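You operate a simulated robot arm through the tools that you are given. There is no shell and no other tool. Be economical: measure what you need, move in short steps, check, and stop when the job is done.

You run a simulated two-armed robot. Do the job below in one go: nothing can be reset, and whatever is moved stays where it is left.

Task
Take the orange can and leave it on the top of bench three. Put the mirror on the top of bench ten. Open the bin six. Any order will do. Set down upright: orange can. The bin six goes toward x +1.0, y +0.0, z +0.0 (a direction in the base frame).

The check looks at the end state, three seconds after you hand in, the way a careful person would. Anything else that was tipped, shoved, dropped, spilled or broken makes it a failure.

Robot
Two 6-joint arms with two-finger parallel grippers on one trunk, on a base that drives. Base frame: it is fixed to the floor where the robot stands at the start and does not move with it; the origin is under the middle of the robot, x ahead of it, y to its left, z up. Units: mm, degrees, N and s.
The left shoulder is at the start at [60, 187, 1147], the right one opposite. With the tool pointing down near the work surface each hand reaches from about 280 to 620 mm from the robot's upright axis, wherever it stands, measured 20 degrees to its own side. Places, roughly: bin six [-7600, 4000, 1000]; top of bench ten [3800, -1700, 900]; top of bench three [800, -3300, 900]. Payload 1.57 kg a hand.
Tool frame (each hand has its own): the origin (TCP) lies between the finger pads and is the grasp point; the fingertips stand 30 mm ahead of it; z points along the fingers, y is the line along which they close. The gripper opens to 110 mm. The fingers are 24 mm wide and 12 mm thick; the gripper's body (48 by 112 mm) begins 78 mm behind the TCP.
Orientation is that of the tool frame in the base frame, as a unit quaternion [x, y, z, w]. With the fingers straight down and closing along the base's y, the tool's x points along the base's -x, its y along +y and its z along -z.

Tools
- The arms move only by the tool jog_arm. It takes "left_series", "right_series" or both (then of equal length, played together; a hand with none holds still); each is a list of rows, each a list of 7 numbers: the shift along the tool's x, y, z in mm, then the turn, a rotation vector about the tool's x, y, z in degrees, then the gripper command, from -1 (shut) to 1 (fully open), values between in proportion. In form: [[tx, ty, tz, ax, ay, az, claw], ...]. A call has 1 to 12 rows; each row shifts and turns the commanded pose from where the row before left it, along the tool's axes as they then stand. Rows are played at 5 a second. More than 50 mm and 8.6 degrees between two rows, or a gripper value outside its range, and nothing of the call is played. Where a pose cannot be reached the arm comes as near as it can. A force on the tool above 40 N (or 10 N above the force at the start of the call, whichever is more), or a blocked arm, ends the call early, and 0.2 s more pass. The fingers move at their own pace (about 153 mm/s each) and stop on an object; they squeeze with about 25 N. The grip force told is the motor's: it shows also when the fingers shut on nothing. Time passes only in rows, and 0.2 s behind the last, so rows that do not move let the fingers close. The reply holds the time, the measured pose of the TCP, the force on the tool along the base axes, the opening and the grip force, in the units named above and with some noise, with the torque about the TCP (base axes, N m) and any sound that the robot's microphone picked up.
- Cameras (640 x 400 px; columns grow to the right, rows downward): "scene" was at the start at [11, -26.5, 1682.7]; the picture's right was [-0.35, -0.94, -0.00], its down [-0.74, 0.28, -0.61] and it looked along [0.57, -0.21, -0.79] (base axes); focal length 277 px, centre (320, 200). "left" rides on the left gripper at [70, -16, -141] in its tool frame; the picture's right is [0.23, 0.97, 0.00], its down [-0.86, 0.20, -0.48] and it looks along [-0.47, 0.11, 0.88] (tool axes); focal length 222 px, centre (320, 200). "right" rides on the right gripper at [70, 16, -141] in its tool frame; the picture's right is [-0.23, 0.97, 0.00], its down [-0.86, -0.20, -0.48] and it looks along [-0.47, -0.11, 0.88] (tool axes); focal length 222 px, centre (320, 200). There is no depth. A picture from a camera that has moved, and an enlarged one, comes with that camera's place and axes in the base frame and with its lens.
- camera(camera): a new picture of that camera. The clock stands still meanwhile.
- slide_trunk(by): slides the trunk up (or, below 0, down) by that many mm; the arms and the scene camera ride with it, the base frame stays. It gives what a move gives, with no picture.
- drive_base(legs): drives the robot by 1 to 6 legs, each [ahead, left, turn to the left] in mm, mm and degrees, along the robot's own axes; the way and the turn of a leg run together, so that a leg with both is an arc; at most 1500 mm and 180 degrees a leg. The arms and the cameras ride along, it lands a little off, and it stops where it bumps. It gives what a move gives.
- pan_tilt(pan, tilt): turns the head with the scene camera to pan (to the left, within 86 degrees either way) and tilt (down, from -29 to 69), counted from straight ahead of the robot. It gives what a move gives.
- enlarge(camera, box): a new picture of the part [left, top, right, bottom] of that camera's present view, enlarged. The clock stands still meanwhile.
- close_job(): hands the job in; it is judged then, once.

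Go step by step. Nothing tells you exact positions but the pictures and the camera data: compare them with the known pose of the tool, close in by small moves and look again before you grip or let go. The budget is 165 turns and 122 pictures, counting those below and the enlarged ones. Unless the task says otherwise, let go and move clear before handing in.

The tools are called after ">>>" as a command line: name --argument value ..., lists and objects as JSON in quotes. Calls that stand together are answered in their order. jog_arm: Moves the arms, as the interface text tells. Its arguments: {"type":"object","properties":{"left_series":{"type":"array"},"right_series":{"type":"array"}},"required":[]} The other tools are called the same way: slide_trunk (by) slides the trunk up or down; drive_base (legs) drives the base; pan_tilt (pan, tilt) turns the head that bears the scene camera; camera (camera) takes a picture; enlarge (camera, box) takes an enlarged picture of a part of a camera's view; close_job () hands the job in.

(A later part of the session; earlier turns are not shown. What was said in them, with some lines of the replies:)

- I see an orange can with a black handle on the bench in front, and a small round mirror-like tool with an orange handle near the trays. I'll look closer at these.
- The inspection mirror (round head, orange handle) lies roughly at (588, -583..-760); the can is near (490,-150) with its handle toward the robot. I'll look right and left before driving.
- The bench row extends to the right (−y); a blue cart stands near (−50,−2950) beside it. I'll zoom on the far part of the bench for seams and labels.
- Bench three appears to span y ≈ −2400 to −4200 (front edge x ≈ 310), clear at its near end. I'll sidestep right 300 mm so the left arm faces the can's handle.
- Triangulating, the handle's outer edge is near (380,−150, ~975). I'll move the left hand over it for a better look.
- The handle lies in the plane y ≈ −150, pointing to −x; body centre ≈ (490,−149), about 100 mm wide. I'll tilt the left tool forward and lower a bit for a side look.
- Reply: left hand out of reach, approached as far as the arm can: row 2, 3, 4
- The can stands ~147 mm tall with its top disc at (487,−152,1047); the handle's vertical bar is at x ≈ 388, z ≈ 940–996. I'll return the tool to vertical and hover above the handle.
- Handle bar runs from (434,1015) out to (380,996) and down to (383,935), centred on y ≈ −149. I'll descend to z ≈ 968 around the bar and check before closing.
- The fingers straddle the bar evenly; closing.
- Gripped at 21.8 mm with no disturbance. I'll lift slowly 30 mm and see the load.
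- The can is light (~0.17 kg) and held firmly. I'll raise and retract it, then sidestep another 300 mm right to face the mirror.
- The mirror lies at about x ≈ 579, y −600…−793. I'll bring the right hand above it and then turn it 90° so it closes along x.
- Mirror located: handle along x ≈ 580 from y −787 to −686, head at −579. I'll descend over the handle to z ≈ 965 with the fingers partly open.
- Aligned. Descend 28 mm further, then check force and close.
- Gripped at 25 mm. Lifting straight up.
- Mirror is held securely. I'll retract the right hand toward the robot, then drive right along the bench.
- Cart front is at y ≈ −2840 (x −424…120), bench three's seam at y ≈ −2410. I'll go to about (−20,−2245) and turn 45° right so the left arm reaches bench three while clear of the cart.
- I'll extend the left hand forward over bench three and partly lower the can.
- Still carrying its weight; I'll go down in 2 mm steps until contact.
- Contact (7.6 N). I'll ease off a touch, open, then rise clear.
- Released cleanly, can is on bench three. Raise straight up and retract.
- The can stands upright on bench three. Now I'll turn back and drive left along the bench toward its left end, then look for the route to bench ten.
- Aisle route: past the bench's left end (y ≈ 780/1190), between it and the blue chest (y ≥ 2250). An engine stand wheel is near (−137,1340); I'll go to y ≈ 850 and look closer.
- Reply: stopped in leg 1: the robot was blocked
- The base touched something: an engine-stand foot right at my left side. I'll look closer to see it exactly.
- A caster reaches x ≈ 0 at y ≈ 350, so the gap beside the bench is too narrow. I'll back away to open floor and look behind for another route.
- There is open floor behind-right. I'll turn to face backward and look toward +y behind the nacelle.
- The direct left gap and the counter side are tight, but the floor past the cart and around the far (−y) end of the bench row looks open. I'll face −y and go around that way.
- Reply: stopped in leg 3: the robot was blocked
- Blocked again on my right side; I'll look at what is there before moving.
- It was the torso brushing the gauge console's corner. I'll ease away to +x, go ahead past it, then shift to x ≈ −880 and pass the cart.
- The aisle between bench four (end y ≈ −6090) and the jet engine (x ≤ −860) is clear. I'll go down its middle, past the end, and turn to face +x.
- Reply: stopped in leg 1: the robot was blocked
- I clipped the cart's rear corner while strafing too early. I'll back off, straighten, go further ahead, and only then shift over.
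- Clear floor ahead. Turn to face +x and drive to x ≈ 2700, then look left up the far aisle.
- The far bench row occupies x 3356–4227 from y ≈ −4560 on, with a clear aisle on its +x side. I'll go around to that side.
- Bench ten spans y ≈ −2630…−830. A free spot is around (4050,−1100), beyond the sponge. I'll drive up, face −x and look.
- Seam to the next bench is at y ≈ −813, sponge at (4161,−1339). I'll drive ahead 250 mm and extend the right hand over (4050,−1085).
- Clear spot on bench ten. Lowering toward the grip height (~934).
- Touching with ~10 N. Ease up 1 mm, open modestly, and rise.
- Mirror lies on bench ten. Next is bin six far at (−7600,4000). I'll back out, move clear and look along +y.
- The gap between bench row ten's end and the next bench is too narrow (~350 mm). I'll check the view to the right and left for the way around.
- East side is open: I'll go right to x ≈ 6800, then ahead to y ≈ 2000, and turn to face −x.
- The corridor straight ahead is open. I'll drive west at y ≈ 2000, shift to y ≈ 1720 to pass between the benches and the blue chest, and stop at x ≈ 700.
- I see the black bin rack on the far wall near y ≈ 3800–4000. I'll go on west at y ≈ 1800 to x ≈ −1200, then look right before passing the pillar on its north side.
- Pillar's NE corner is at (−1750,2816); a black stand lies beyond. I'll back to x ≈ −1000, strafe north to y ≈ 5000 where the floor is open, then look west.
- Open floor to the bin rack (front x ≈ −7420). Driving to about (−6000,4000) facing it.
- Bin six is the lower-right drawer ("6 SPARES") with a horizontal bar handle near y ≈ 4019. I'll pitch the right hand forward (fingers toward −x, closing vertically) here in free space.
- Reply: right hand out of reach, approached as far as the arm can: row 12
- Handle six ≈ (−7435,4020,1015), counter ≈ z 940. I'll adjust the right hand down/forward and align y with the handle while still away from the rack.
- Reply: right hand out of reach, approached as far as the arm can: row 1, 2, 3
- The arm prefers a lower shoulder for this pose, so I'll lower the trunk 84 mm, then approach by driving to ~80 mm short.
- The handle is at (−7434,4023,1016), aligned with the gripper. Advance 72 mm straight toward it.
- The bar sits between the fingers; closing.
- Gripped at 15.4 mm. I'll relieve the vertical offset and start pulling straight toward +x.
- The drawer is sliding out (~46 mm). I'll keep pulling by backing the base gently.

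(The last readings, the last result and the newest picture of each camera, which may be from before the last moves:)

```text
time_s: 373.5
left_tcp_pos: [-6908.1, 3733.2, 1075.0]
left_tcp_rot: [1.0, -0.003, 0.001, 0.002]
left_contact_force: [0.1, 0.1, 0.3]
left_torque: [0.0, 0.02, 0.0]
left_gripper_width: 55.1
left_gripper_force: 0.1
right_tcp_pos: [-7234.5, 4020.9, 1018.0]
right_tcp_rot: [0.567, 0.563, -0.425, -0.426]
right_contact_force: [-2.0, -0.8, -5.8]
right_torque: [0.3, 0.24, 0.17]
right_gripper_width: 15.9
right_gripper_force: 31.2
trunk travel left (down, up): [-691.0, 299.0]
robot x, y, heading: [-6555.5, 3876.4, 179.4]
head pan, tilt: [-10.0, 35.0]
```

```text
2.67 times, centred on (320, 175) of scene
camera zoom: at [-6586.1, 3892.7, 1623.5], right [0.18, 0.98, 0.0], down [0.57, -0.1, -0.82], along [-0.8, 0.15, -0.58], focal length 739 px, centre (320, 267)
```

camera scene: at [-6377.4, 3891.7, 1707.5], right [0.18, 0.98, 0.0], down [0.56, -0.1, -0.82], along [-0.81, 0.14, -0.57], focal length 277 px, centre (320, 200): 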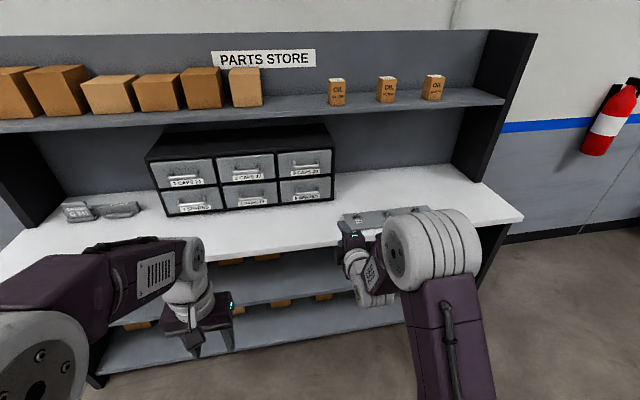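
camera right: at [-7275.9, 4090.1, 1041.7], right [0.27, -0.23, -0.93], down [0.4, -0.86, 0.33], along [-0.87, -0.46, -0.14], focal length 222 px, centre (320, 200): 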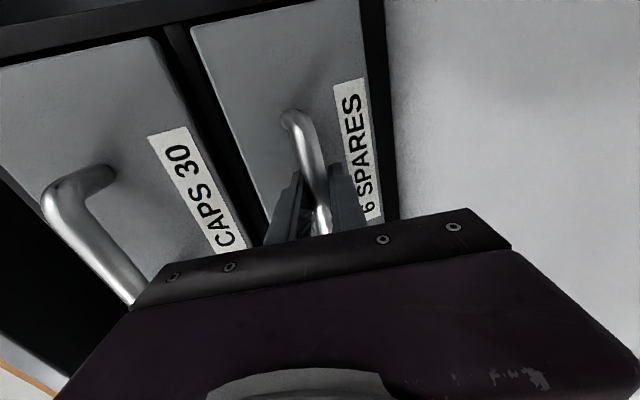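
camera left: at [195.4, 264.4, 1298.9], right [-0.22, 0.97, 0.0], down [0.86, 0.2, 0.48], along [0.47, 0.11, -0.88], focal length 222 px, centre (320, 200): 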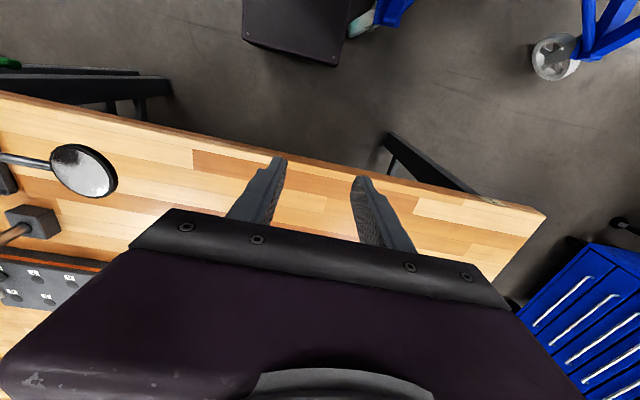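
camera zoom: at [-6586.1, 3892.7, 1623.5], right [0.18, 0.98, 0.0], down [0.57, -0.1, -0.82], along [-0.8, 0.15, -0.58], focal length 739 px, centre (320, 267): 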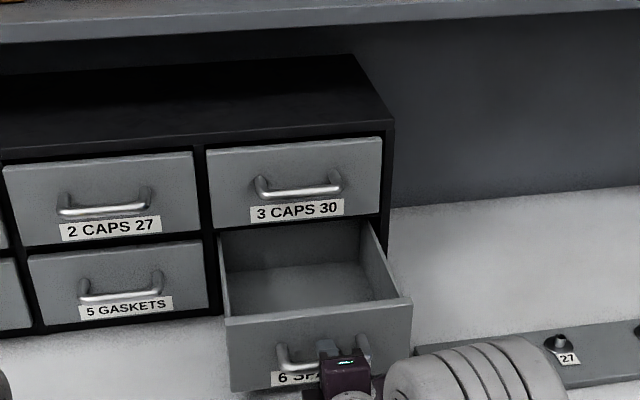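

The drawer is out ~180 mm and the vertical load on the hand is shifting, so it may be near the end of its support. I'll push back ~15 mm for safety, then release slowly.

>>> jog_arm --right_series '[[0, -2.1, 7.2, 0, 0, 0, -1], [0, -2.1, 7.2, 0, 0, 0, -1], [0, 0, 0, 0, 0, 0, -1]]'

```text
time_s: 374.3
left_tcp_pos: [-6905.9, 3733.1, 1073.9]
left_tcp_rot: [1.0, -0.002, 0.001, 0.002]
left_contact_force: [0.0, -0.2, -0.6]
left_torque: [0.0, 0.05, -0.02]
left_gripper_width: 55.1
left_gripper_force: 0.1
right_tcp_pos: [-7248.6, 4022.0, 1018.3]
right_tcp_rot: [0.566, 0.563, -0.425, -0.426]
right_contact_force: [-0.2, -1.7, -7.2]
right_torque: [0.32, 0.07, 0.0]
right_gripper_width: 15.8
right_gripper_force: 31.2
trunk travel left (down, up): [-691.0, 299.0]
robot x, y, heading: [-6554.9, 3880.9, 179.7]
head pan, tilt: [-10.0, 35.0]
```

>>> jog_arm --right_series '[[0, 2, 0, 0, 0, 0, -1], [0, 0, 0, 0, 0, 0, -1]]'

>>> jog_arm --right_series '[[0, 0, 0, 0, 0, 0, -0.6], [0, 0, 0, 0, 0, 0, -0.3], [0, 0, 0, 0, 0, 0, -0.1], [0, 0, 0, 0, 0, 0, -0.1]]'

>>> enlarge --camera "scene" --box '[200, 100, 440, 250]'

```text
time_s: 374.9
left_tcp_pos: [-6904.8, 3731.8, 1075.7]
left_tcp_rot: [1.0, -0.003, 0.0, 0.001]
left_contact_force: [-0.6, -0.3, -0.1]
left_torque: [-0.04, 0.0, -0.01]
left_gripper_width: 55.0
left_gripper_force: 0.1
right_tcp_pos: [-7247.9, 4022.0, 1019.0]
right_tcp_rot: [0.565, 0.562, -0.427, -0.427]
right_contact_force: [-1.7, -1.0, -2.8]
right_torque: [0.21, 0.05, 0.45]
right_gripper_width: 15.8
right_gripper_force: 31.4
trunk travel left (down, up): [-691.0, 299.0]
robot x, y, heading: [-6557.0, 3876.7, 179.8]
head pan, tilt: [-10.0, 35.0]
```

```text
time_s: 375.9
left_tcp_pos: [-6905.2, 3733.4, 1075.2]
left_tcp_rot: [1.0, -0.003, 0.0, 0.001]
left_contact_force: [-1.0, 0.0, 0.6]
left_torque: [-0.01, 0.0, -0.02]
left_gripper_width: 55.3
left_gripper_force: 0.1
right_tcp_pos: [-7247.4, 4022.2, 1017.0]
right_tcp_rot: [0.566, 0.563, -0.425, -0.427]
right_contact_force: [0.5, -0.3, 0.6]
right_torque: [0.0, 0.01, -0.03]
right_gripper_width: 49.7
right_gripper_force: 0.0
trunk travel left (down, up): [-691.0, 299.0]
robot x, y, heading: [-6557.5, 3877.8, 179.8]
head pan, tilt: [-10.0, 35.0]
```

```text
2.67 times, centred on (320, 175) of scene
camera zoom: at [-6583.1, 3892.7, 1623.5], right [0.18, 0.98, 0.0], down [0.56, -0.1, -0.82], along [-0.81, 0.15, -0.57], focal length 739 px, centre (320, 267)
```

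zoom: 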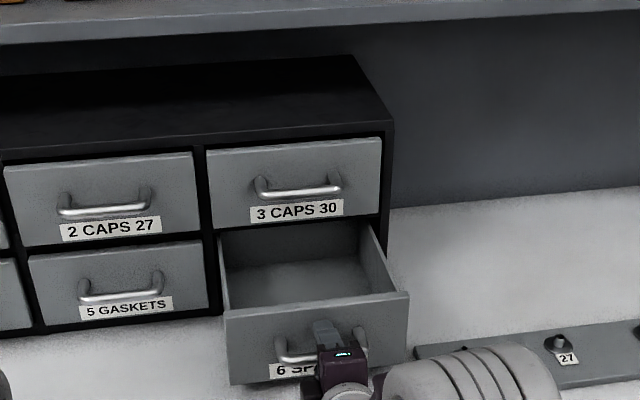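

Released; the drawer stayed level and open. I'll back the hand straight out by driving back, then verify.

>>> drive_base --legs '[[-250, 0, 0]]'

>>> enlarge --camera "scene" --box '[160, 80, 480, 280]'

```text
time_s: 377.7
left_tcp_pos: [-6655.9, 3731.7, 1074.1]
left_tcp_rot: [1.0, -0.003, -0.001, 0.002]
left_contact_force: [0.4, -0.1, -1.4]
left_torque: [0.0, 0.04, 0.0]
left_gripper_width: 55.0
left_gripper_force: 0.1
right_tcp_pos: [-6996.6, 4020.2, 1016.6]
right_tcp_rot: [0.566, 0.563, -0.425, -0.427]
right_contact_force: [-0.4, 0.0, 0.2]
right_torque: [-0.02, -0.01, 0.02]
right_gripper_width: 49.9
right_gripper_force: 0.0
trunk travel left (down, up): [-691.0, 299.0]
robot x, y, heading: [-6308.0, 3879.9, 179.7]
head pan, tilt: [-10.0, 35.0]
```

```text
2.00 times, centred on (320, 180) of scene
camera zoom: at [-6334.2, 3891.4, 1623.5], right [0.18, 0.98, 0.0], down [0.56, -0.1, -0.82], along [-0.81, 0.15, -0.57], focal length 554 px, centre (320, 240)
```

zoom: 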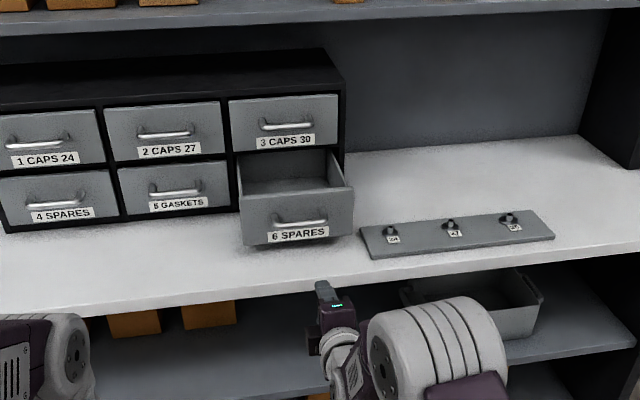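

Drawer six stands open and level, the can is upright on bench three, the mirror is on bench ten, and both hands are clear; handing in.

>>> close_job

```text
The job is handed in.
```

I've handed in the job with all three parts done, but the base bumped things three times on the way. The result of the check isn't known yet.

- **Orange can:** upright on bench three. I last saw it standing from bench ten.
- **Mirror:** lying on bench ten, clear of the sponge and the other items.
- **Bin six:** the "6 SPARES" drawer is pulled out about 165 mm toward +x. I pulled it to about 180 mm, then pushed it back a little in case it tipped. It stayed level after I let go, but I don't know its full travel.

**Bumps:** the base stopped against an engine-stand caster near the start, then a gauge console, then the rear corner of the blue cart. I saw nothing tipped or dropped. I did not go back to check whether any of the three had shifted slightly.
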